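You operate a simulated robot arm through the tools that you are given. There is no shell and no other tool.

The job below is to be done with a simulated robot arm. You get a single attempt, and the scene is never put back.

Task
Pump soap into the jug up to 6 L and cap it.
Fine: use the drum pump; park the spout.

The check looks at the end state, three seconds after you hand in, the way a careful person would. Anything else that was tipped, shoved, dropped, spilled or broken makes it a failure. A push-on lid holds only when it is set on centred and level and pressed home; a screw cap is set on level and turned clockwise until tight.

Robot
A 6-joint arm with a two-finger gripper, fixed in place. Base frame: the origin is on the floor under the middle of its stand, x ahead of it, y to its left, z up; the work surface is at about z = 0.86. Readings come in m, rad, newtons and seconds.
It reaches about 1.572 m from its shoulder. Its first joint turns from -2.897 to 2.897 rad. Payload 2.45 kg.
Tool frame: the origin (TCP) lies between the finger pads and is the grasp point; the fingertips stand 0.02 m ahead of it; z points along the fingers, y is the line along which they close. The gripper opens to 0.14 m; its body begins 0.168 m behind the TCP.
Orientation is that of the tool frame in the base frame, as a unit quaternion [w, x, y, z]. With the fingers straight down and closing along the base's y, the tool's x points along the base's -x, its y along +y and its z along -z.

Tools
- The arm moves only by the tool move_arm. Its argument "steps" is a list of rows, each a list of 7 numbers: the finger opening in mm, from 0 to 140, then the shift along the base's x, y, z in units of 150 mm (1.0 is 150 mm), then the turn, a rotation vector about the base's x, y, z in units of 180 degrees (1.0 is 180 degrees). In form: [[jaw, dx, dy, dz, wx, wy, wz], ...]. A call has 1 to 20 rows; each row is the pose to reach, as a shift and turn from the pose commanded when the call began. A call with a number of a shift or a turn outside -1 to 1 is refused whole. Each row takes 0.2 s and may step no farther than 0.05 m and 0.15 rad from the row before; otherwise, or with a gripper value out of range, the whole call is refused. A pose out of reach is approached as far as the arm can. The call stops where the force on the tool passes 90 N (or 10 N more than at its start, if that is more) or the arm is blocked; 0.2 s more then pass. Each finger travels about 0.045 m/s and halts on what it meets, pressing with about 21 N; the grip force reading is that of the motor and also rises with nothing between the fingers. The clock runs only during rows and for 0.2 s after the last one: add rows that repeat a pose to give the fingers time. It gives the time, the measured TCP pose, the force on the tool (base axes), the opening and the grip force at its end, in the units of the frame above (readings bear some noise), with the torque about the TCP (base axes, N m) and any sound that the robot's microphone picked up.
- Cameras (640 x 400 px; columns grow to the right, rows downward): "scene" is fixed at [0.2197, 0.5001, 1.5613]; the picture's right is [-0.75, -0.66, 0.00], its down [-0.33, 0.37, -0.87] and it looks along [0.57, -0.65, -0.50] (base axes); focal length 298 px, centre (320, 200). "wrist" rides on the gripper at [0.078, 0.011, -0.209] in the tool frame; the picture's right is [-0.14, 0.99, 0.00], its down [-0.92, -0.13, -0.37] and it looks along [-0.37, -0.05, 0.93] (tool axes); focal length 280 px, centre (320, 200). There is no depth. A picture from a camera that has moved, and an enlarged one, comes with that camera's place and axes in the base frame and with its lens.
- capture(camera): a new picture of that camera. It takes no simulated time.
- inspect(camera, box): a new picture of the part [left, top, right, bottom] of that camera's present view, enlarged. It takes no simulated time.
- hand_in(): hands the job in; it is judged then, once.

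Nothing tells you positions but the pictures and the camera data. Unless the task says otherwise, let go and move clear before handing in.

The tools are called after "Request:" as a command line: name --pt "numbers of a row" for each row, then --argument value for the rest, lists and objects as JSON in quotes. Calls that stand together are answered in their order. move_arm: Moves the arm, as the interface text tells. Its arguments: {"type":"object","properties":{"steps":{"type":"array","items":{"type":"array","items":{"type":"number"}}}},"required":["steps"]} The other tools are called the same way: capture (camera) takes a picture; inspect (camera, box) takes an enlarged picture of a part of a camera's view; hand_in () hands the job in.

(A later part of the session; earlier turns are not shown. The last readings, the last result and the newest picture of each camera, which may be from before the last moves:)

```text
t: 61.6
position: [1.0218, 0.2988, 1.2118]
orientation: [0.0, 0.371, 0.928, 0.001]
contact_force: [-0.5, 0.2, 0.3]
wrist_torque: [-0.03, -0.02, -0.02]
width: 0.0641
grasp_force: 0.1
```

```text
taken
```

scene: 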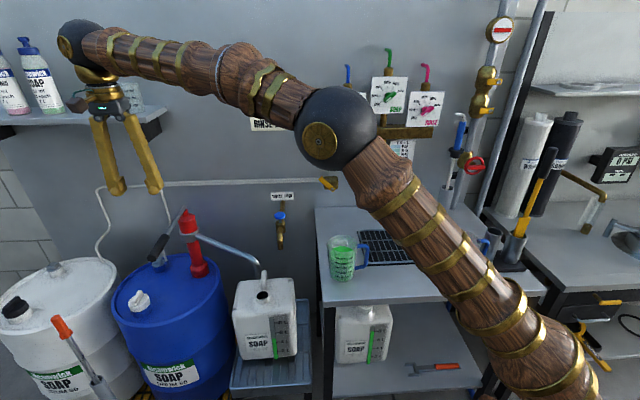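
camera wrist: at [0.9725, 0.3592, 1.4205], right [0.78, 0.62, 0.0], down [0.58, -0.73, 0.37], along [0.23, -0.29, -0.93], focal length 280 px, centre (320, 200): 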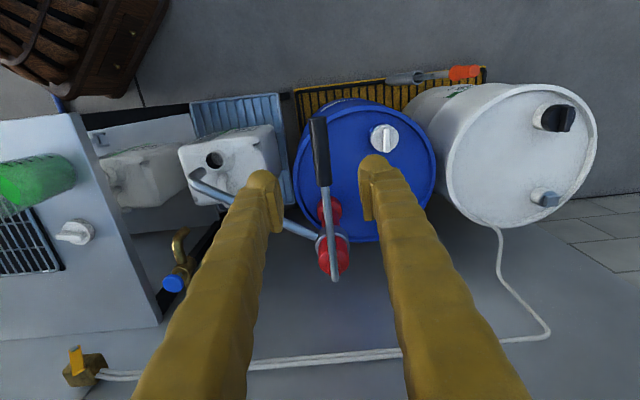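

The lever grip lies right between the fingers below me. Descending onto it.

Request:
move_arm --pt "64 0 0 -0.3 0 0 0" --pt "64 0 0 -0.6 0 0 0" --pt "64 0 0 -0.9 0 0 0" --pt "64 0 0 -0.9 0 0 0"

Request:
inspect --camera "wrist" --box '[230, 60, 410, 300]'

Request:
inspect --camera "scene" --box '[60, 130, 240, 300]'

```text
t: 62.6
position: [1.0234, 0.2986, 1.076]
orientation: [0.001, 0.37, 0.929, 0.001]
contact_force: [0.5, 0.9, 0.3]
wrist_torque: [0.0, 0.01, 0.0]
width: 0.0639
grasp_force: 0.0
```

```text
1.67 times, centred on (320, 180) of wrist
camera zoom: at [0.9727, 0.3589, 1.2853], right [0.78, 0.62, 0.0], down [0.58, -0.73, 0.37], along [0.23, -0.29, -0.93], focal length 467 px, centre (320, 233)
```

zoom: 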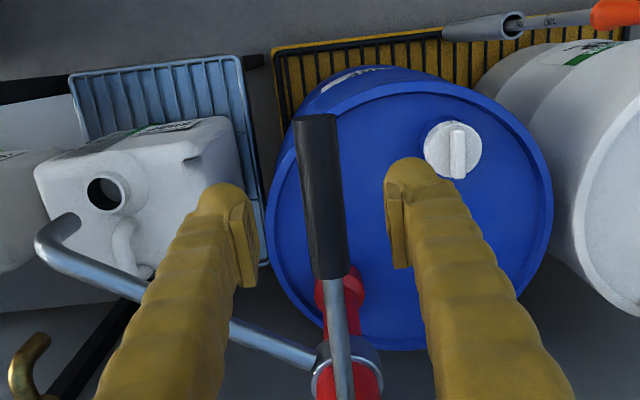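

```text
2.35 times, centred on (150, 215) of scene
camera zoom: at [0.2197, 0.5001, 1.5613], right [-0.75, -0.66, 0.0], down [-0.33, 0.37, -0.87], along [0.57, -0.65, -0.5], focal length 701 px, centre (720, 165)
```

zoom: 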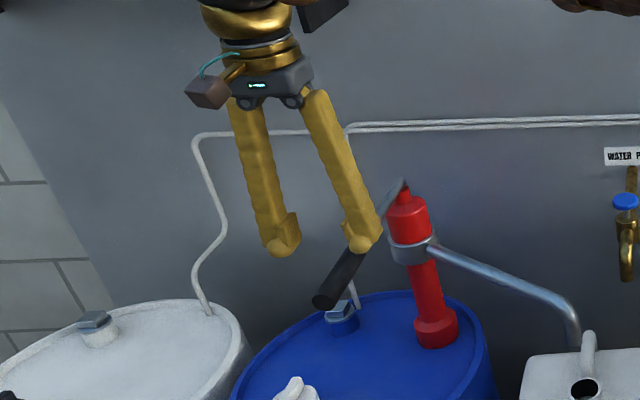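

Request:
move_arm --pt "64 0 0 -0.2 0 0 0" --pt "64 0 0 -0.36 0 0 0" --pt "64 0 0 -0.48 0 0 0" --pt "64 0 0 -0.48 0 0 0"

Request:
inspect --camera "wrist" --box '[230, 60, 410, 300]'

Request:
inspect --camera "scene" --box '[100, 150, 220, 300]'

```text
t: 63.6
position: [1.0207, 0.2976, 1.0041]
orientation: [0.002, 0.37, 0.929, 0.002]
contact_force: [1.0, 0.3, 0.3]
wrist_torque: [-0.01, -0.02, -0.01]
width: 0.0641
grasp_force: 0.0
```

```text
1.67 times, centred on (320, 180) of wrist
camera zoom: at [0.9718, 0.3574, 1.2136], right [0.78, 0.62, 0.0], down [0.58, -0.73, 0.37], along [0.23, -0.29, -0.93], focal length 467 px, centre (320, 233)
```

zoom: 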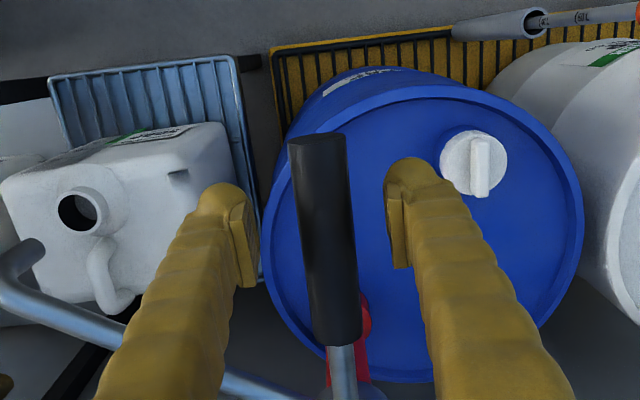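

```text
2.67 times, centred on (160, 225) of scene
camera zoom: at [0.2197, 0.5001, 1.5613], right [-0.75, -0.66, 0.0], down [-0.33, 0.37, -0.87], along [0.57, -0.65, -0.5], focal length 795 px, centre (747, 133)
```

zoom: 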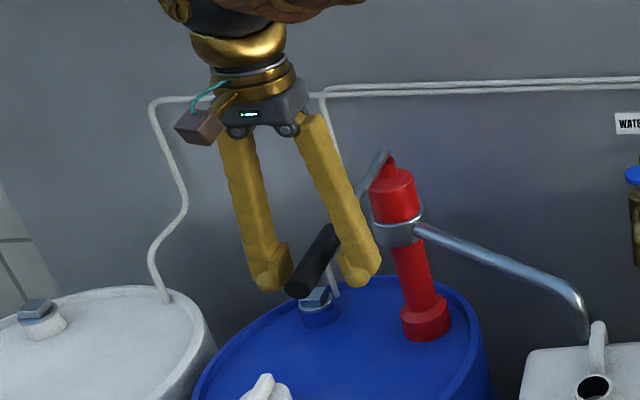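

The grip is centred between the pads. Closing on it.

Request:
move_arm --pt "40 0 0 0 0 0 0" --pt "10 0 0 0 0 0 0" --pt "10 0 0 0 0 0 0" --pt "10 0 0 0 0 0 0"

Request:
inspect --camera "wrist" --box '[230, 60, 410, 300]'

```text
t: 64.6
position: [1.0206, 0.2998, 1.0041]
orientation: [0.001, 0.371, 0.929, 0.003]
contact_force: [22.2, 15.5, -0.3]
wrist_torque: [-0.18, -0.07, -0.55]
width: 0.0269
grasp_force: 12.1
```

```text
1.67 times, centred on (320, 180) of wrist
camera zoom: at [0.9721, 0.3581, 1.2139], right [0.78, 0.62, 0.0], down [0.58, -0.73, 0.37], along [0.23, -0.29, -0.93], focal length 467 px, centre (320, 233)
```

zoom: 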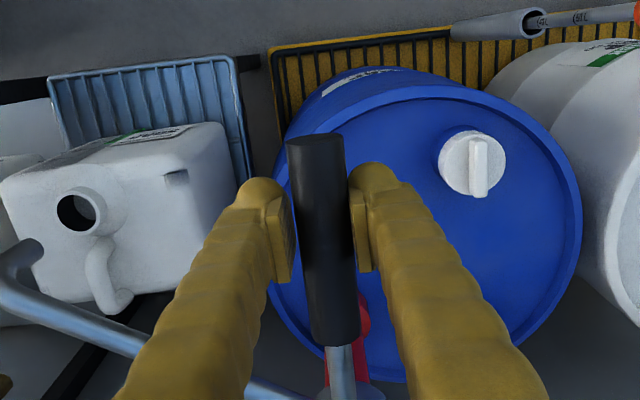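

Slight lateral load toward +T; nudging 1.5 mm to balance.

Request:
move_arm --pt "10 0.007 0.007 0 0 0 0" --pt "10 0.007 0.007 0 0 0 0"

```text
t: 65.2
position: [1.0221, 0.2996, 1.0044]
orientation: [0.0, 0.371, 0.929, 0.002]
contact_force: [10.5, 19.8, -1.9]
wrist_torque: [-0.14, 0.05, -0.28]
width: 0.0238
grasp_force: 10.5
```

Request:
move_arm --pt "10 0 0 0 0 0 0" --pt "10 0 0 0 0 0 0" --pt "10 0 0 0 0 0 0"

Request:
inspect --camera "wrist" --box '[230, 60, 410, 300]'

```text
t: 66.0
position: [1.0234, 0.2992, 1.0049]
orientation: [0.001, 0.371, 0.928, 0.002]
contact_force: [9.9, 19.5, -1.4]
wrist_torque: [-0.09, 0.02, -0.22]
width: 0.0238
grasp_force: 10.6
```

```text
1.67 times, centred on (320, 180) of wrist
camera zoom: at [0.9738, 0.3587, 1.2139], right [0.78, 0.62, 0.0], down [0.58, -0.73, 0.37], along [0.23, -0.29, -0.93], focal length 467 px, centre (320, 233)
```

zoom: 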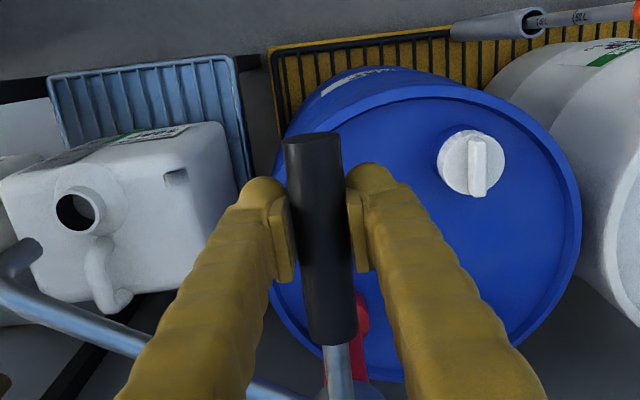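

The left pad still has a small gap, so I'll shift another 2.5 mm toward +T.

Request:
move_arm --pt "10 0.006 0.006 0 0 0 0" --pt "10 0.012 0.012 0 0 0 0" --pt "10 0.012 0.012 0 0 0 0"

```text
t: 66.8
position: [1.0239, 0.2986, 1.0049]
orientation: [-0.001, 0.371, 0.929, 0.001]
contact_force: [-21.3, -1.4, -8.7]
wrist_torque: [0.95, 0.77, -1.68]
width: 0.0221
grasp_force: 44.7
```

Request:
move_arm --pt "10 -0.004 -0.004 0 0 0 0" --pt "10 -0.004 -0.004 0 0 0 0"

Request:
inspect --camera "wrist" --box '[250, 100, 390, 240]'

```text
t: 67.4
position: [1.0235, 0.2993, 1.0052]
orientation: [0.0, 0.371, 0.929, 0.001]
contact_force: [-11.0, -2.1, -7.2]
wrist_torque: [0.82, 0.64, -1.6]
width: 0.0226
grasp_force: 44.8
```

```text
2.86 times, centred on (320, 170) of wrist
camera zoom: at [0.9744, 0.3591, 1.2147], right [0.78, 0.62, 0.0], down [0.58, -0.73, 0.37], along [0.23, -0.29, -0.93], focal length 801 px, centre (320, 286)
```

zoom: 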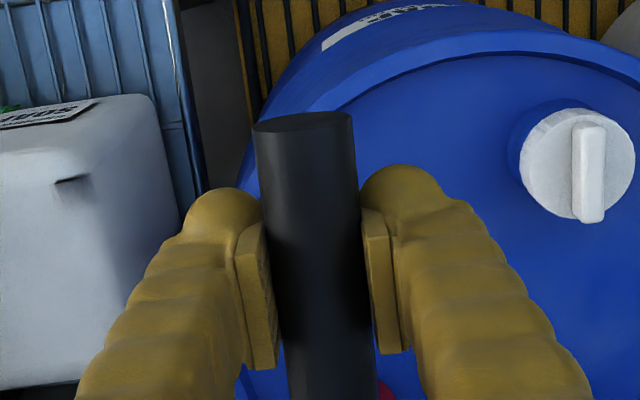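

Both pads now hold the lever grip. I'll test a 6° downstroke, rotating the tool with the lever, and read forces.

Request:
move_arm --pt "10 0.001 -0.001 -0.057 -0.0077 -0.008 0" --pt "10 0.003 -0.003 -0.114 -0.0154 -0.016 0" --pt "10 0.006 -0.006 -0.171 -0.0232 -0.024 0"

Request:
inspect --camera "scene" --box '[100, 150, 320, 370]'

Request:
inspect --camera "wrist" --box '[230, 60, 410, 300]'

```text
t: 68.2
position: [1.0269, 0.3001, 0.9755]
orientation: [0.047, 0.37, 0.928, -0.019]
contact_force: [0.8, -1.4, -1.5]
wrist_torque: [0.19, 0.19, 0.01]
width: 0.0112
grasp_force: 1.3
```

```text
1.82 times, centred on (210, 260) of scene
camera zoom: at [0.2197, 0.5001, 1.5613], right [-0.75, -0.66, 0.0], down [-0.33, 0.37, -0.87], along [0.57, -0.65, -0.5], focal length 542 px, centre (520, 91)
```

zoom: 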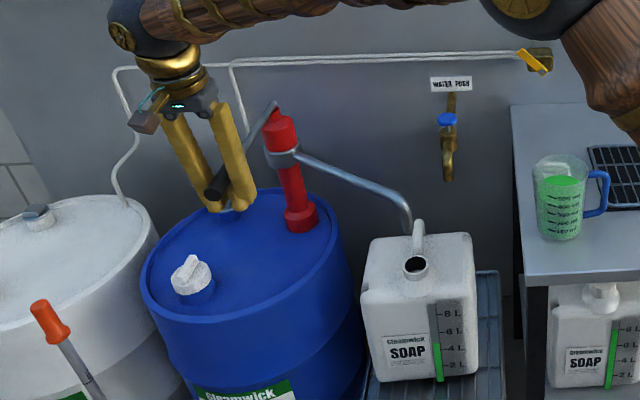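

```text
1.67 times, centred on (320, 180) of wrist
camera zoom: at [0.9609, 0.3747, 1.1749], right [0.78, 0.63, 0.02], down [0.55, -0.7, 0.46], along [0.3, -0.35, -0.89], focal length 467 px, centre (320, 233)
```

zoom: 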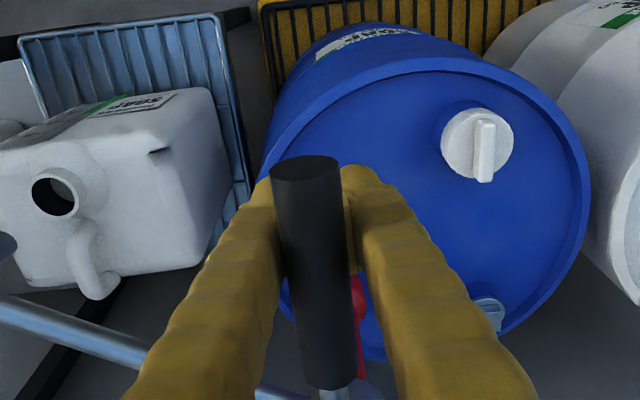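

The lever didn't go down; the pads slipped below it, so the lever seems to be at its bottom stop, and my fingers are now closed beneath it. I'll lift gently to see if it moves up.

Request:
move_arm --pt "8 0 0 0.06 0.008 0.008 0" --pt "8 0 0 0.12 0.016 0.016 0" --pt "8 0 0 0.2 0.0232 0.024 0"

Request:
inspect --camera "scene" --box '[100, 150, 320, 370]'

Request:
inspect --camera "wrist" --box '[230, 60, 410, 300]'

```text
t: 69.0
position: [1.0248, 0.2995, 1.0099]
orientation: [0.001, 0.371, 0.929, 0.002]
contact_force: [-0.3, -2.2, -3.2]
wrist_torque: [0.08, 0.02, -0.03]
width: 0.009
grasp_force: 0.9
```

```text
1.82 times, centred on (210, 260) of scene
camera zoom: at [0.2197, 0.5001, 1.5613], right [-0.75, -0.66, 0.0], down [-0.33, 0.37, -0.87], along [0.57, -0.65, -0.5], focal length 542 px, centre (520, 91)
```

zoom: 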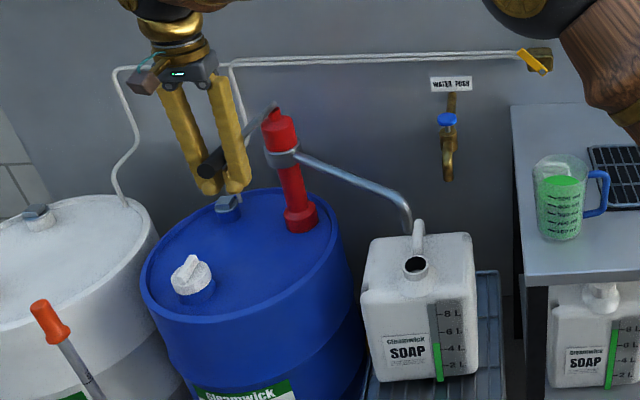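

```text
1.67 times, centred on (320, 180) of wrist
camera zoom: at [0.9759, 0.3584, 1.2185], right [0.78, 0.62, 0.0], down [0.58, -0.73, 0.37], along [0.23, -0.29, -0.93], focal length 467 px, centre (320, 233)
```

zoom: 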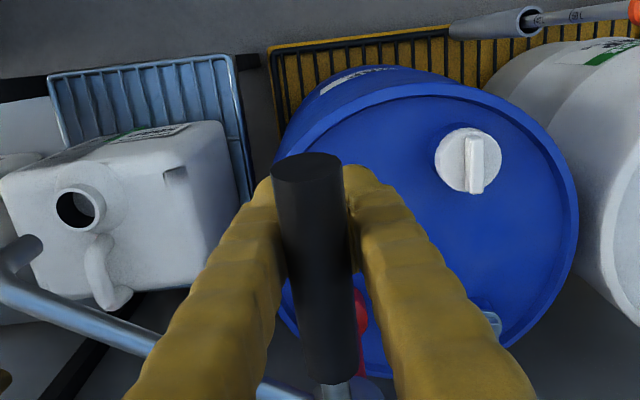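

The lever lifts easily (about 3 N). I'll open to see whether it drops or stays, so I can re-grip it properly centred on the pads.

Request:
move_arm --pt "30 0 0 0 0 0 0" --pt "60 0 0 0 0 0 0" --pt "64 0 0 0 0 0 0" --pt "64 0 0 0 0 0 0"

Request:
inspect --camera "scene" --box '[100, 150, 220, 270]'

Request:
inspect --camera "wrist" --box '[230, 60, 410, 300]'

Request:
inspect --camera "scene" --box '[220, 250, 310, 370]'

```text
t: 70.0
position: [1.0242, 0.299, 1.0083]
orientation: [0.001, 0.37, 0.929, 0.002]
contact_force: [0.0, 0.1, 0.4]
wrist_torque: [0.05, -0.01, 0.0]
width: 0.0638
grasp_force: 0.2
```

```text
3.33 times, centred on (160, 210) of scene
camera zoom: at [0.2197, 0.5001, 1.5613], right [-0.75, -0.66, 0.0], down [-0.33, 0.37, -0.87], along [0.57, -0.65, -0.5], focal length 994 px, centre (853, 167)
```

zoom: 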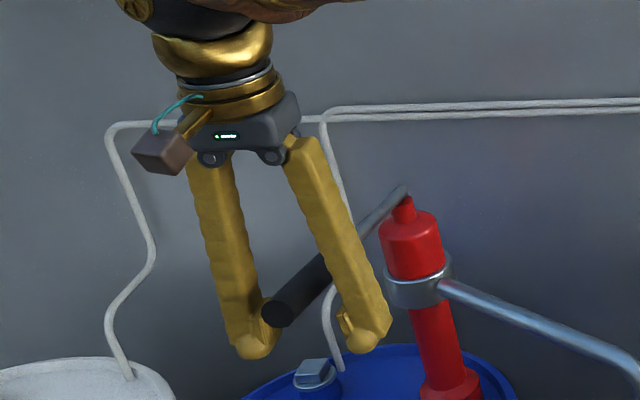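

```text
1.67 times, centred on (320, 180) of wrist
camera zoom: at [0.9758, 0.3585, 1.2182], right [0.78, 0.62, 0.0], down [0.58, -0.73, 0.37], along [0.23, -0.29, -0.93], focal length 467 px, centre (320, 233)
```

zoom: 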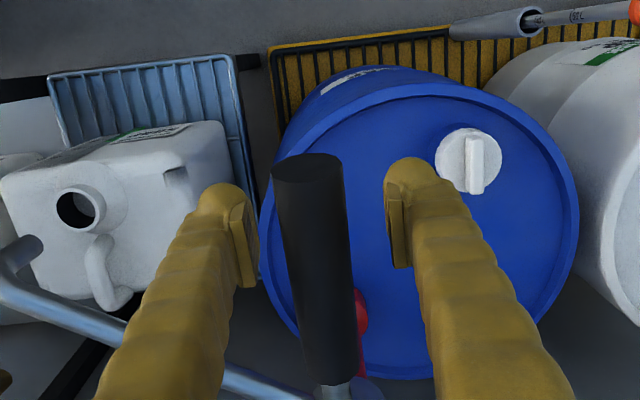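

```text
3.33 times, centred on (265, 310) of scene
camera zoom: at [0.2197, 0.5001, 1.5613], right [-0.75, -0.66, 0.0], down [-0.33, 0.37, -0.87], along [0.57, -0.65, -0.5], focal length 994 px, centre (503, -167)
```

zoom: 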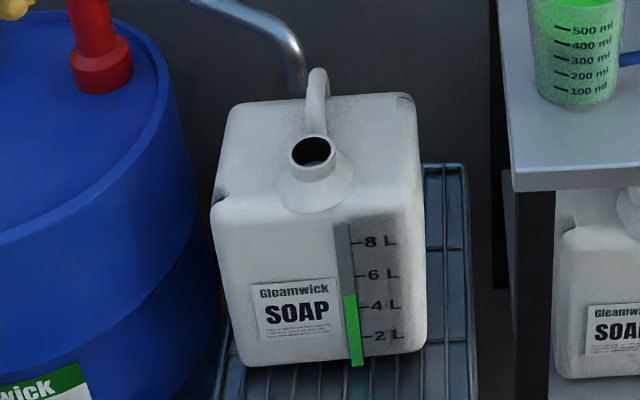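

The lever stays where it's left, about 10° up, and the gauge is unchanged at about 4.7 L. I'll re-grip with the pads centred on the raised lever and continue the upstroke.

Request:
move_arm --pt "64 0 0 0.11 0 0 0" --pt "64 0 0 0.22 0 0 0" --pt "40 0 0 0.22 0 0 0" --pt "10 0 0 0.22 0 0 0" --pt "10 0 0 0.22 0 0 0" --pt "10 0 0 0.22 0 0 0"

Request:
inspect --camera "wrist" --box '[230, 60, 410, 300]'

```text
t: 71.4
position: [1.0248, 0.2987, 1.0426]
orientation: [0.001, 0.372, 0.928, 0.001]
contact_force: [-0.7, 0.2, -1.4]
wrist_torque: [-0.24, 0.1, -1.23]
width: 0.0225
grasp_force: 34.9
```

```text
1.67 times, centred on (320, 180) of wrist
camera zoom: at [0.9758, 0.3577, 1.2515], right [0.78, 0.62, 0.0], down [0.58, -0.73, 0.37], along [0.23, -0.29, -0.93], focal length 467 px, centre (320, 233)
```

zoom: 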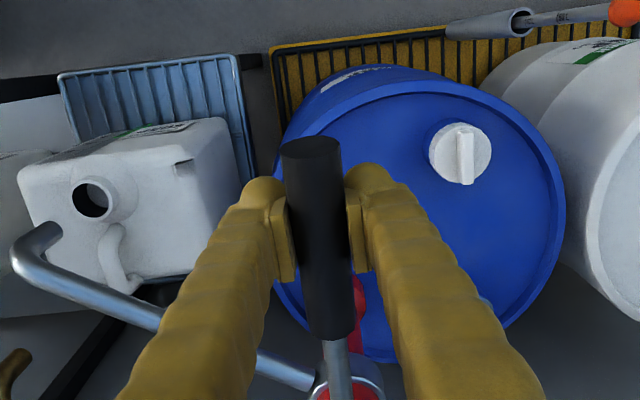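

A firm, balanced grip. Raising the lever along its arc toward 30°.

Request:
move_arm --pt "10 0.027 -0.026 0.145 0 0 -0.004" --pt "10 0.055 -0.053 0.289 0 0 -0.006" --pt "10 0.097 -0.094 0.425 0 0 -0.006" --pt "10 0.143 -0.137 0.551 0 0 -0.006" --pt "10 0.143 -0.137 0.551 0 0 -0.006"

Request:
inspect --camera "wrist" --box '[230, 60, 410, 300]'

Request:
inspect --camera "scene" --box '[100, 100, 320, 370]'

Request:
inspect --camera "scene" --box '[220, 250, 310, 370]'

```text
t: 72.6
position: [1.0461, 0.2772, 1.1255]
orientation: [0.001, 0.381, 0.925, 0.001]
contact_force: [-32.5, -43.4, -14.7]
wrist_torque: [0.85, 1.04, -0.57]
width: 0.0224
grasp_force: 44.9
```

```text
1.67 times, centred on (320, 180) of wrist
camera zoom: at [0.9981, 0.3384, 1.3353], right [0.79, 0.61, 0.0], down [0.56, -0.74, 0.37], along [0.22, -0.29, -0.93], focal length 467 px, centre (320, 233)
```

zoom: 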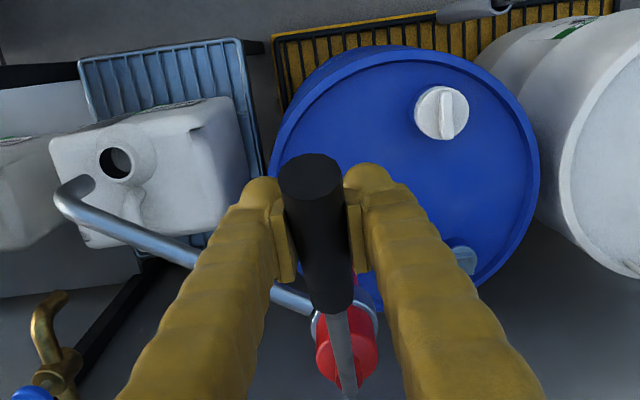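

```text
1.48 times, centred on (210, 235) of scene
camera zoom: at [0.2197, 0.5001, 1.5613], right [-0.75, -0.66, 0.0], down [-0.33, 0.37, -0.87], along [0.57, -0.65, -0.5], focal length 442 px, centre (483, 148)
```

zoom: 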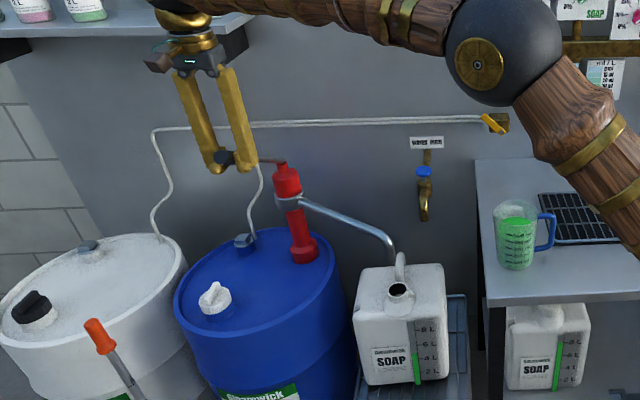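

```text
3.33 times, centred on (265, 310) of scene
camera zoom: at [0.2197, 0.5001, 1.5613], right [-0.75, -0.66, 0.0], down [-0.33, 0.37, -0.87], along [0.57, -0.65, -0.5], focal length 994 px, centre (503, -167)
```

zoom: 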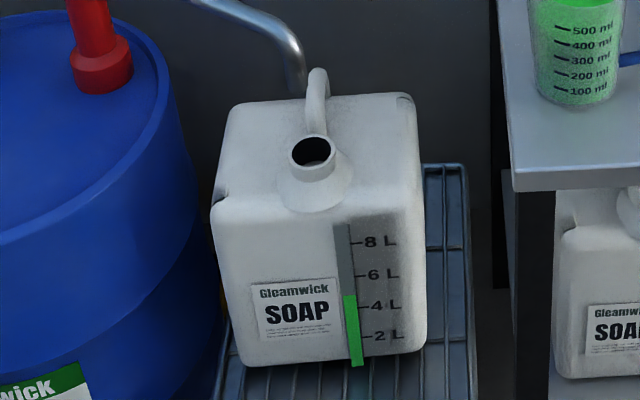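

The lever is at about 30° but a 54 N side load shows its plane is nearer azimuth 131°, so I'll correct by shifting back toward -T and yawing -4°.

Request:
move_arm --pt "10 -0.009 -0.008 0 0 0 -0.011" --pt "10 -0.018 -0.016 0 0 0 -0.022" --pt "10 -0.018 -0.016 0 0 0 -0.022"

```text
t: 73.4
position: [1.045, 0.2782, 1.1254]
orientation: [0.002, 0.41, 0.912, 0.002]
contact_force: [20.3, -10.4, -8.3]
wrist_torque: [0.27, -1.31, 1.59]
width: 0.0234
grasp_force: 45.1
```

Request:
move_arm --pt "10 0.01 -0.01 0 0 0 0.008" --pt "10 0.025 -0.027 0.06 0 0 0.015" --pt "10 0.053 -0.057 0.121 0 0 0.015" --pt "10 0.053 -0.057 0.121 0 0 0.015"

Request:
inspect --camera "scene" --box '[100, 100, 250, 270]'

Request:
inspect --camera "wrist" --box '[230, 60, 410, 300]'

```text
t: 74.4
position: [1.0519, 0.2708, 1.1429]
orientation: [0.001, 0.388, 0.922, 0.001]
contact_force: [6.9, 14.9, -8.2]
wrist_torque: [1.48, 0.89, 0.83]
width: 0.0218
grasp_force: 45.1
```

```text
2.35 times, centred on (175, 185) of scene
camera zoom: at [0.2197, 0.5001, 1.5613], right [-0.75, -0.66, 0.0], down [-0.33, 0.37, -0.87], along [0.57, -0.65, -0.5], focal length 701 px, centre (661, 235)
```

zoom: 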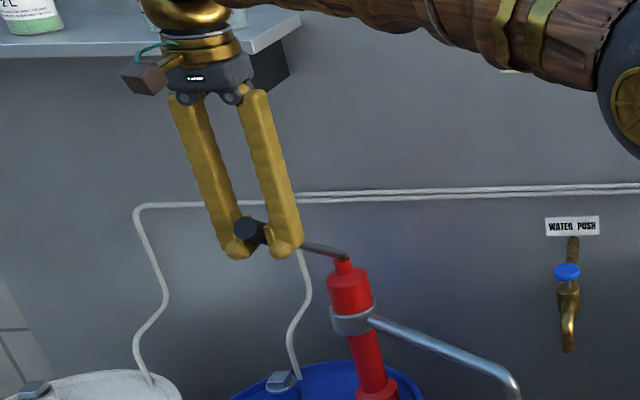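

```text
1.67 times, centred on (320, 180) of wrist
camera zoom: at [1.006, 0.3319, 1.3523], right [0.81, 0.59, 0.0], down [0.55, -0.75, 0.37], along [0.22, -0.29, -0.93], focal length 467 px, centre (320, 233)
```

zoom: 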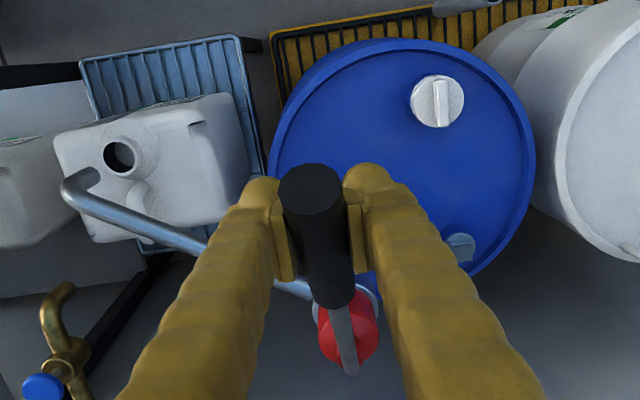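

Request:
move_arm --pt "10 0.04 -0.042 0.075 0 0 0" --pt "10 0.083 -0.087 0.15 0 0 0" --pt "10 0.127 -0.133 0.22 0 0 0" --pt "10 0.127 -0.133 0.22 0 0 0"

Request:
inspect --camera "scene" --box '[100, 100, 250, 270]'

Request:
inspect --camera "wrist" --box '[230, 60, 410, 300]'

```text
t: 75.4
position: [1.0727, 0.2514, 1.1752]
orientation: [0.001, 0.388, 0.922, 0.002]
contact_force: [59.6, 58.2, -13.2]
wrist_torque: [1.04, 0.98, 0.95]
width: 0.0219
grasp_force: 45.4
```

```text
2.35 times, centred on (175, 185) of scene
camera zoom: at [0.2197, 0.5001, 1.5613], right [-0.75, -0.66, 0.0], down [-0.33, 0.37, -0.87], along [0.57, -0.65, -0.5], focal length 701 px, centre (661, 235)
```

zoom: 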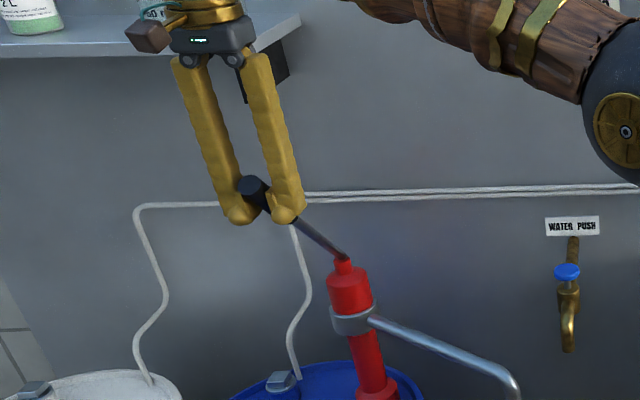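

```text
1.67 times, centred on (320, 180) of wrist
camera zoom: at [1.0236, 0.3131, 1.3844], right [0.81, 0.59, 0.01], down [0.55, -0.75, 0.37], along [0.22, -0.29, -0.93], focal length 467 px, centre (320, 233)
```

zoom: 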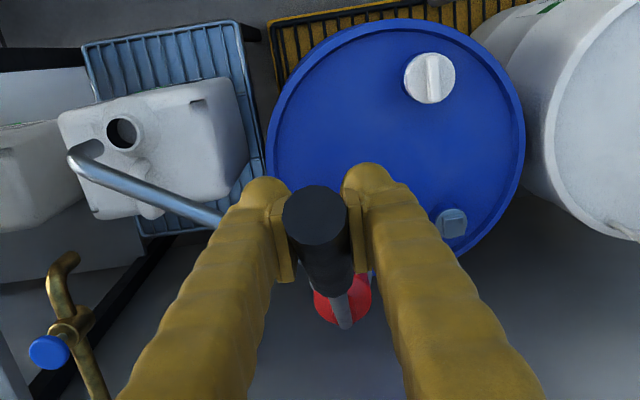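

Side load has swung the other way (83 N), so lateral alignment is drifting. I'll recentre by shifting toward +T while momentarily relaxing and re-closing the grip.

Request:
move_arm --pt "10 0.01 0.01 0 0 0 0" --pt "10 0.02 0.02 0 0 0 0" --pt "10 0.027 0.027 0 0 0 0" --pt "10 0.027 0.027 0 0 0 0"

Request:
inspect --camera "scene" --box '[220, 250, 310, 370]'

```text
t: 76.4
position: [1.0732, 0.2498, 1.1781]
orientation: [0.0, 0.392, 0.92, 0.0]
contact_force: [-45.8, -24.2, 6.9]
wrist_torque: [1.3, 0.33, 0.13]
width: 0.0219
grasp_force: 44.9
```

```text
3.33 times, centred on (265, 310) of scene
camera zoom: at [0.2197, 0.5001, 1.5613], right [-0.75, -0.66, 0.0], down [-0.33, 0.37, -0.87], along [0.57, -0.65, -0.5], focal length 994 px, centre (503, -167)
```

zoom: 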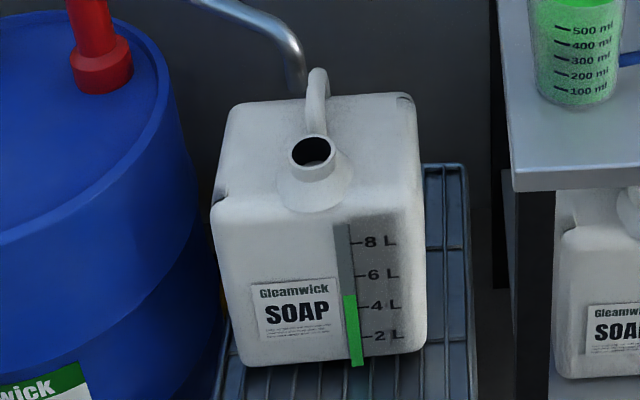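

Clamping is laterally stiff, so instead I'll open, rise above the raised lever, close the fingers, and push the lever down from above (laterally free).

Request:
move_arm --pt "40 -0.01 -0.01 0 0 0 0" --pt "64 -0.01 -0.01 0 0 0 0" --pt "64 -0.01 -0.01 0 0 0 0" --pt "64 -0.01 -0.01 0.25 0 0 0" --pt "64 -0.01 -0.01 0.5 0 0 0" --pt "30 -0.01 -0.01 0.5 0 0 0" --pt "0 -0.01 -0.01 0.5 0 0 0" --pt "0 -0.01 -0.01 0.5 0 0 0" --pt "0 -0.01 -0.01 0.5 0 0 0"

Request:
inspect --camera "scene" --box '[100, 80, 250, 270]'

Request:
inspect --camera "wrist" --box '[230, 60, 410, 300]'

```text
t: 78.4
position: [1.0727, 0.2528, 1.2498]
orientation: [0.001, 0.39, 0.921, 0.002]
contact_force: [-0.8, 0.1, -0.2]
wrist_torque: [0.0, 0.01, -0.03]
width: 0.0
grasp_force: 17.9
```

```text
2.11 times, centred on (175, 175) of scene
camera zoom: at [0.2197, 0.5001, 1.5613], right [-0.75, -0.66, 0.0], down [-0.33, 0.37, -0.87], along [0.57, -0.65, -0.5], focal length 628 px, centre (625, 253)
```

zoom: 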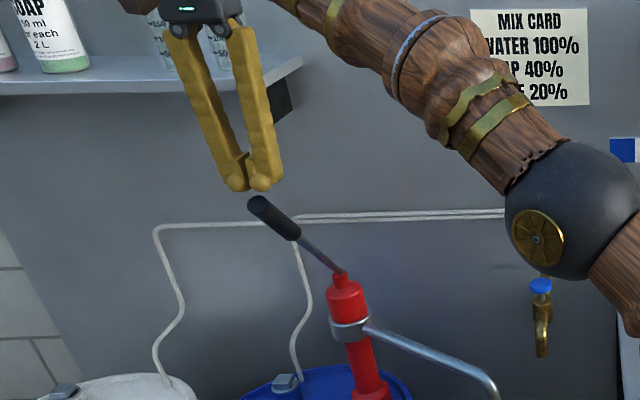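

```text
1.67 times, centred on (320, 180) of wrist
camera zoom: at [1.0257, 0.3146, 1.459], right [0.81, 0.59, 0.0], down [0.55, -0.75, 0.37], along [0.22, -0.3, -0.93], focal length 467 px, centre (320, 233)
```

zoom: 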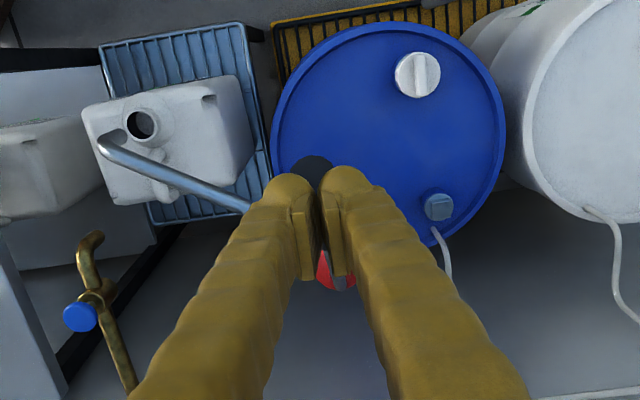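

Fingers are closed above the raised lever. Pushing it down along its arc now, first to about 15°.

Request:
move_arm --pt "0 0 0 -0.16 0 0 0" --pt "0 -0.055 0.053 -0.265 0 0 0" --pt "0 -0.109 0.105 -0.37 0 0 0" --pt "0 -0.15 0.145 -0.47 0 0 0" --pt "0 -0.189 0.183 -0.564 0 0 0" --pt "0 -0.235 0.225 -0.71 0 0 0" --pt "0 -0.277 0.268 -0.853 0 0 0" --pt "0 -0.308 0.298 -1.0 0 0 0"

Request:
inspect --camera "scene" --box '[100, 130, 320, 370]'

Request:
inspect --camera "scene" --box '[220, 250, 310, 370]'

```text
t: 80.2
position: [1.0266, 0.2931, 1.0984]
orientation: [0.0, 0.389, 0.921, 0.002]
contact_force: [-0.1, 0.5, -0.1]
wrist_torque: [-0.04, -0.02, 0.03]
width: 0.0002
grasp_force: 20.8
```

```text
1.67 times, centred on (210, 250) of scene
camera zoom: at [0.2197, 0.5001, 1.5613], right [-0.75, -0.66, 0.0], down [-0.33, 0.37, -0.87], along [0.57, -0.65, -0.5], focal length 497 px, centre (503, 117)
```

zoom: 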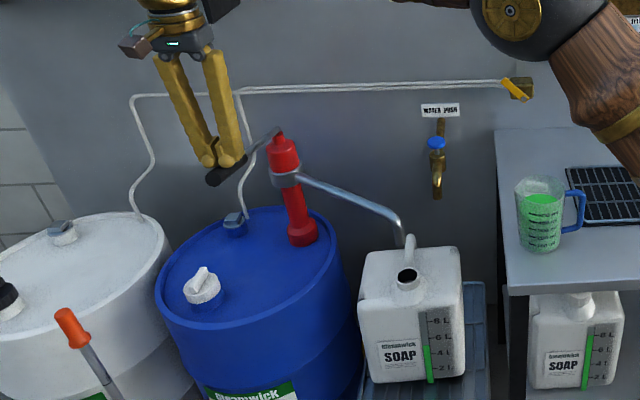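

```text
3.33 times, centred on (265, 310) of scene
camera zoom: at [0.2197, 0.5001, 1.5613], right [-0.75, -0.66, 0.0], down [-0.33, 0.37, -0.87], along [0.57, -0.65, -0.5], focal length 994 px, centre (503, -167)
```

zoom: 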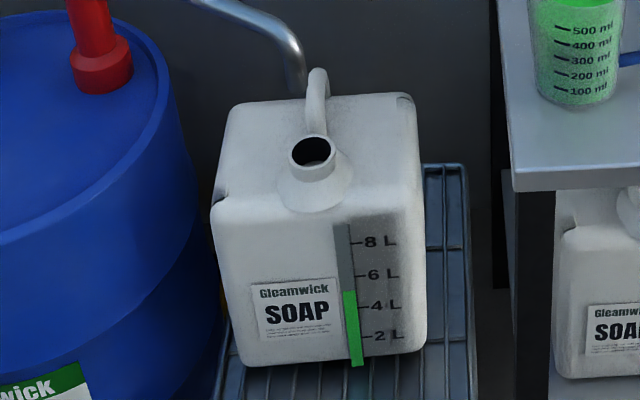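

The gauge rose visibly on the downstroke. I'll zoom in on the gauge for a precise reading.

Request:
inspect --camera "scene" --box '[258, 312, 294, 364]'

Request:
inspect --camera "scene" --box '[240, 255, 290, 305]'

```text
7.69 times, centred on (276, 338) of scene
camera zoom: at [0.2197, 0.5001, 1.5613], right [-0.75, -0.66, 0.0], down [-0.33, 0.37, -0.87], along [0.57, -0.65, -0.5], focal length 2293 px, centre (658, -862)
```

zoom: 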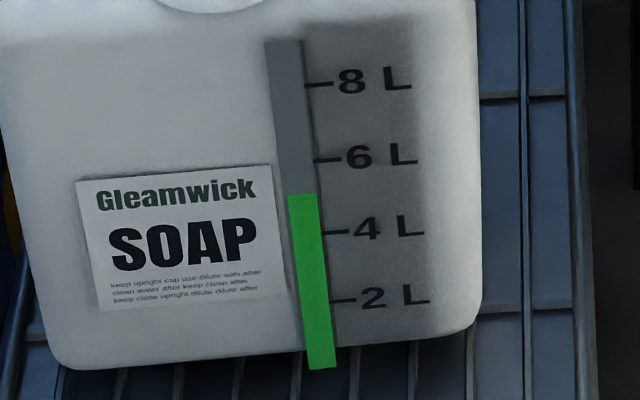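

```text
8.00 times, centred on (265, 280) of scene
camera zoom: at [0.2197, 0.5001, 1.5613], right [-0.75, -0.66, 0.0], down [-0.33, 0.37, -0.87], along [0.57, -0.65, -0.5], focal length 2385 px, centre (760, -440)
```

zoom: 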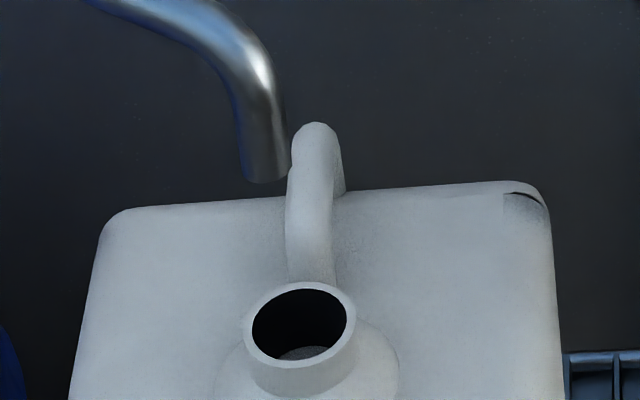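

Reading ≈ 5.1 L, with no spill visible on the jug. Finishing the downstroke to the stop.

Request:
move_arm --pt "0 -0.012 0.012 -0.09 0 0 0" --pt "0 -0.022 0.021 -0.18 0 0 0" --pt "0 -0.03 0.029 -0.27 0 0 0" --pt "0 -0.036 0.035 -0.36 0 0 0" --pt "0 -0.04 0.039 -0.45 0 0 0"

Request:
inspect --camera "scene" --box '[258, 312, 294, 364]'

Request:
inspect --camera "scene" --box '[100, 150, 220, 270]'

```text
t: 81.4
position: [1.0226, 0.3032, 1.0381]
orientation: [0.002, 0.389, 0.921, 0.002]
contact_force: [-17.3, -6.3, 43.4]
wrist_torque: [-0.01, 0.87, 0.14]
width: 0.0002
grasp_force: 29.6
```

```text
7.69 times, centred on (276, 338) of scene
camera zoom: at [0.2197, 0.5001, 1.5613], right [-0.75, -0.66, 0.0], down [-0.33, 0.37, -0.87], along [0.57, -0.65, -0.5], focal length 2293 px, centre (658, -862)
```

zoom: 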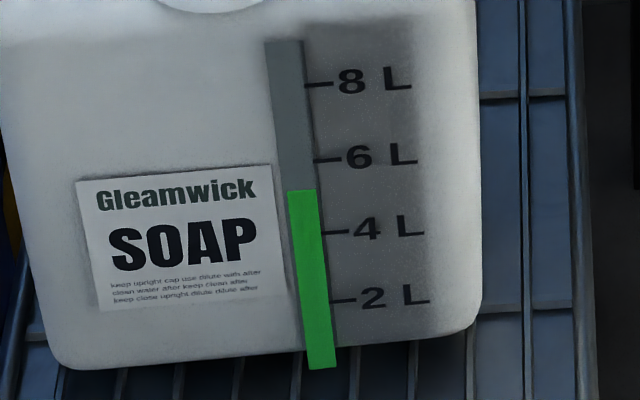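

```text
3.33 times, centred on (160, 210) of scene
camera zoom: at [0.2197, 0.5001, 1.5613], right [-0.75, -0.66, 0.0], down [-0.33, 0.37, -0.87], along [0.57, -0.65, -0.5], focal length 994 px, centre (853, 167)
```

zoom: 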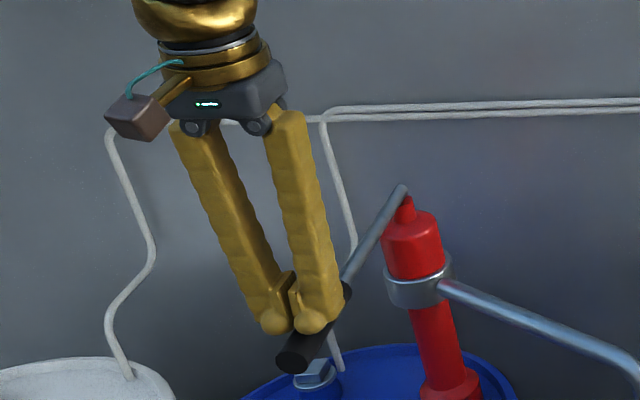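

The downstroke bottomed out (43 N) and the gauge reads about 5.2 L, so a full 45° stroke delivers about 0.5 L. I'll rise, open, straddle the lever and close beneath it for the next upstroke.

Request:
move_arm --pt "0 0 0 0.15 0 0 0" --pt "30 0 0 0.25 0 0 0" --pt "64 0 0 0.25 0 0 0" --pt "64 0 0 0.25 0 0 0" --pt "64 0 0 0.25 0 0 0" --pt "64 0 0 0.25 0 0 0" --pt "64 0 0 0.05 0 0 0"

Request:
inspect --camera "wrist" --box '[230, 60, 410, 300]'

Request:
inspect --camera "scene" --box '[258, 312, 294, 364]'

```text
t: 83.0
position: [1.0208, 0.3013, 1.0416]
orientation: [0.001, 0.391, 0.921, 0.001]
contact_force: [-0.3, 0.7, 0.6]
wrist_torque: [-0.01, 0.01, -0.01]
width: 0.0639
grasp_force: 0.0
```

```text
1.67 times, centred on (320, 180) of wrist
camera zoom: at [0.9753, 0.3639, 1.2514], right [0.81, 0.59, 0.0], down [0.55, -0.75, 0.37], along [0.22, -0.29, -0.93], focal length 467 px, centre (320, 233)
```

zoom: 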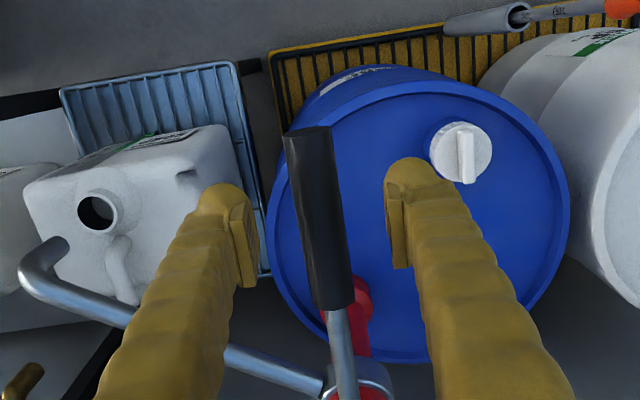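

```text
7.69 times, centred on (276, 338) of scene
camera zoom: at [0.2197, 0.5001, 1.5613], right [-0.75, -0.66, 0.0], down [-0.33, 0.37, -0.87], along [0.57, -0.65, -0.5], focal length 2293 px, centre (658, -862)
```

zoom: 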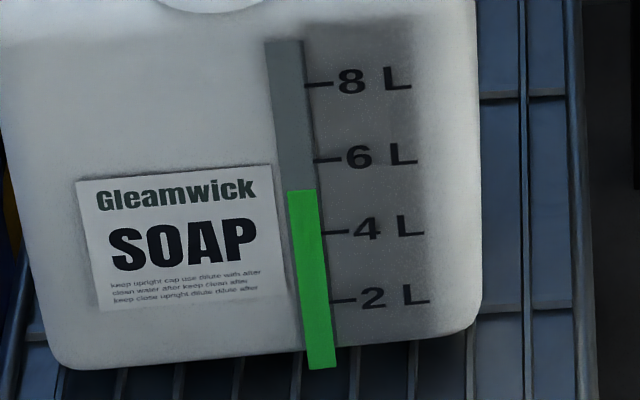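

Gauge steady at about 5.2 L. Now lower the open fingers around the lever, close beneath it.

Request:
move_arm --pt "64 0 0 -0.15 0 0 0" --pt "64 0 0 -0.3 0 0 0" --pt "64 0 0 -0.45 0 0 0" --pt "40 0 0 -0.45 0 0 0" --pt "8 0 0 -0.45 0 0 0" --pt "8 0 0 -0.45 0 0 0" --pt "8 0 0 -0.45 0 0 0"

Request:
inspect --camera "wrist" --box '[230, 60, 410, 300]'

Request:
inspect --camera "scene" --box '[100, 150, 220, 270]'

```text
t: 84.6
position: [1.0216, 0.2997, 0.9752]
orientation: [0.001, 0.39, 0.921, 0.002]
contact_force: [2.9, 4.6, -3.9]
wrist_torque: [-0.04, 0.16, 0.09]
width: 0.0111
grasp_force: 2.4
```

```text
1.67 times, centred on (320, 180) of wrist
camera zoom: at [0.9751, 0.3616, 1.1846], right [0.81, 0.59, 0.0], down [0.55, -0.75, 0.37], along [0.22, -0.3, -0.93], focal length 467 px, centre (320, 233)
```

zoom: 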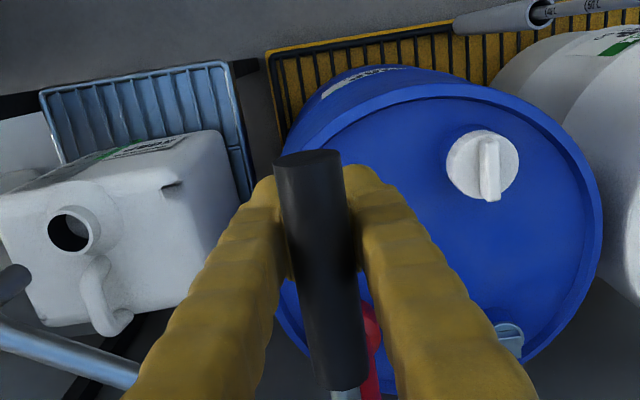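

```text
3.33 times, centred on (160, 210) of scene
camera zoom: at [0.2197, 0.5001, 1.5613], right [-0.75, -0.66, 0.0], down [-0.33, 0.37, -0.87], along [0.57, -0.65, -0.5], focal length 994 px, centre (853, 167)
```

zoom: 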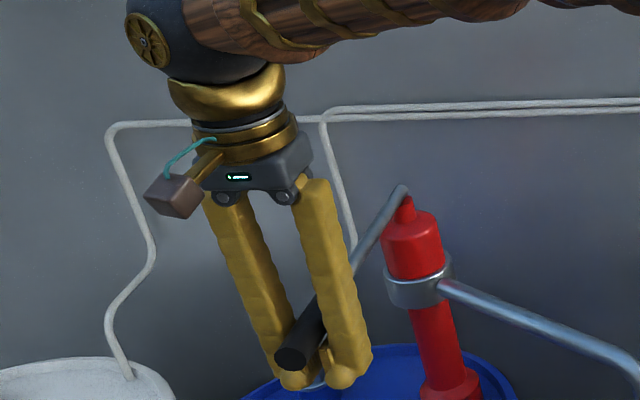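

The lever sits above the closed pads. Lifting it along its arc to about 45°.

Request:
move_arm --pt "8 0.008 -0.007 0.15 0 0 0" --pt "8 0.018 -0.017 0.293 0 0 0" --pt "8 0.04 -0.04 0.44 0 0 0" --pt "8 0.071 -0.069 0.573 0 0 0" --pt "8 0.112 -0.108 0.7 0 0 0" --pt "8 0.159 -0.154 0.82 0 0 0"

Request:
move_arm --pt "8 0.06 -0.058 0.11 0 0 0" --pt "8 0.12 -0.116 0.22 0 0 0" --pt "8 0.189 -0.183 0.32 0 0 0" --pt "8 0.189 -0.183 0.32 0 0 0"

Request:
inspect --camera "scene" --box '[100, 80, 250, 270]'

Request:
inspect --camera "wrist" --box '[230, 60, 410, 300]'

Request:
inspect --camera "scene" --box '[258, 312, 294, 364]'

```text
t: 86.0
position: [1.0437, 0.2783, 1.0987]
orientation: [0.001, 0.389, 0.921, 0.002]
contact_force: [1.2, 4.4, -2.1]
wrist_torque: [-0.1, 0.07, 0.09]
width: 0.0104
grasp_force: 1.9
```

```text
t: 87.0
position: [1.0722, 0.2513, 1.1458]
orientation: [0.001, 0.39, 0.921, 0.001]
contact_force: [-19.8, -1.8, -14.5]
wrist_torque: [0.06, -0.57, -0.48]
width: 0.0184
grasp_force: 16.9
```

```text
2.11 times, centred on (175, 175) of scene
camera zoom: at [0.2197, 0.5001, 1.5613], right [-0.75, -0.66, 0.0], down [-0.33, 0.37, -0.87], along [0.57, -0.65, -0.5], focal length 628 px, centre (625, 253)
```

zoom: 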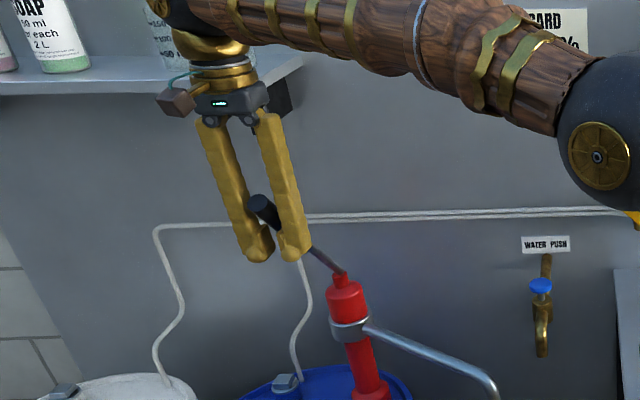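

```text
1.67 times, centred on (320, 180) of wrist
camera zoom: at [1.0262, 0.313, 1.3542], right [0.81, 0.59, 0.0], down [0.55, -0.75, 0.37], along [0.22, -0.3, -0.93], focal length 467 px, centre (320, 233)
```

zoom: 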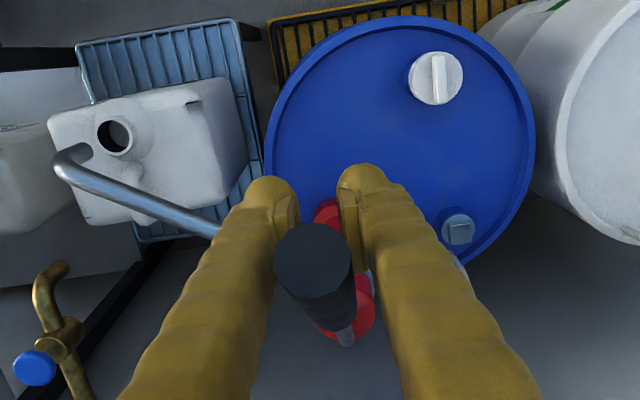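

```text
7.69 times, centred on (276, 338) of scene
camera zoom: at [0.2197, 0.5001, 1.5613], right [-0.75, -0.66, 0.0], down [-0.33, 0.37, -0.87], along [0.57, -0.65, -0.5], focal length 2293 px, centre (658, -862)
```

zoom: 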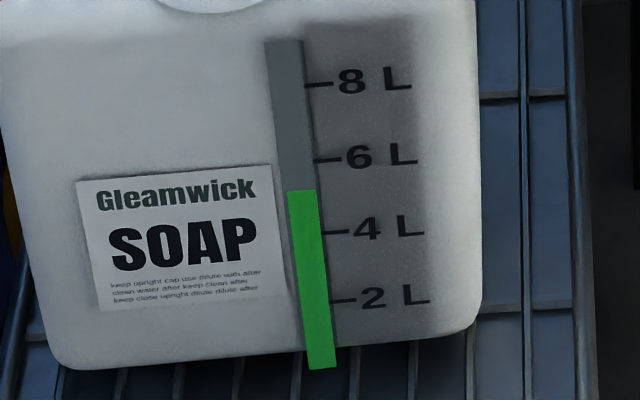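

Lever is up at about 45-48°, gauge unchanged at 5.2 L. Opening, rising above it, and closing for the next push-down.

Request:
move_arm --pt "40 0 0 0 0 0 0" --pt "64 0 0 0 0 0 0" --pt "64 0 0 0 0 0 0" --pt "64 0 0 0.2 0 0 0" --pt "64 0 0 0.45 0 0 0" --pt "64 0 0 0.7 0 0 0" --pt "40 0 0 0.85 0 0 0" --pt "0 0 0 0.85 0 0 0" --pt "0 0 0 0.85 0 0 0" --pt "0 0 0 0.85 0 0 0" --pt "0 0 0 0.85 0 0 0"

Request:
inspect --camera "scene" --box '[100, 80, 250, 270]'

Request:
inspect --camera "wrist" --box '[230, 60, 410, 300]'

```text
t: 89.4
position: [1.0657, 0.249, 1.2663]
orientation: [0.001, 0.389, 0.921, 0.002]
contact_force: [-0.4, 0.0, 0.5]
wrist_torque: [0.01, -0.01, 0.01]
width: 0.0
grasp_force: 20.7
out of reach, approached as far as the arm can: row 7, 8, 9, 10, 11
```

```text
2.11 times, centred on (175, 175) of scene
camera zoom: at [0.2197, 0.5001, 1.5613], right [-0.75, -0.66, 0.0], down [-0.33, 0.37, -0.87], along [0.57, -0.65, -0.5], focal length 628 px, centre (625, 253)
```

zoom: 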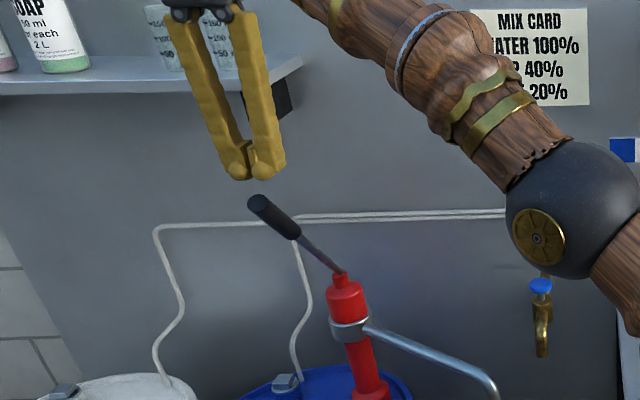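

```text
1.67 times, centred on (320, 180) of wrist
camera zoom: at [1.0171, 0.3107, 1.4756], right [0.81, 0.59, 0.0], down [0.55, -0.75, 0.37], along [0.22, -0.29, -0.93], focal length 467 px, centre (320, 233)
```

zoom: 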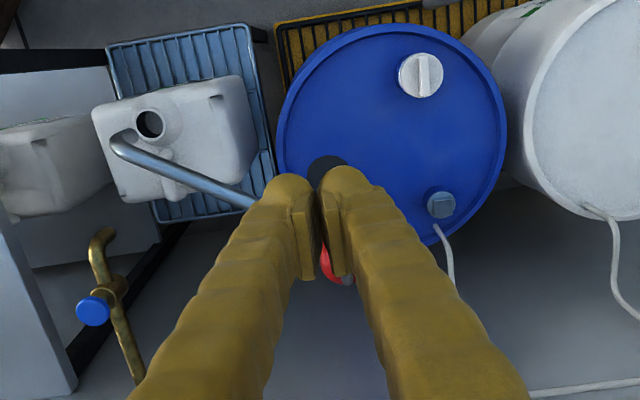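

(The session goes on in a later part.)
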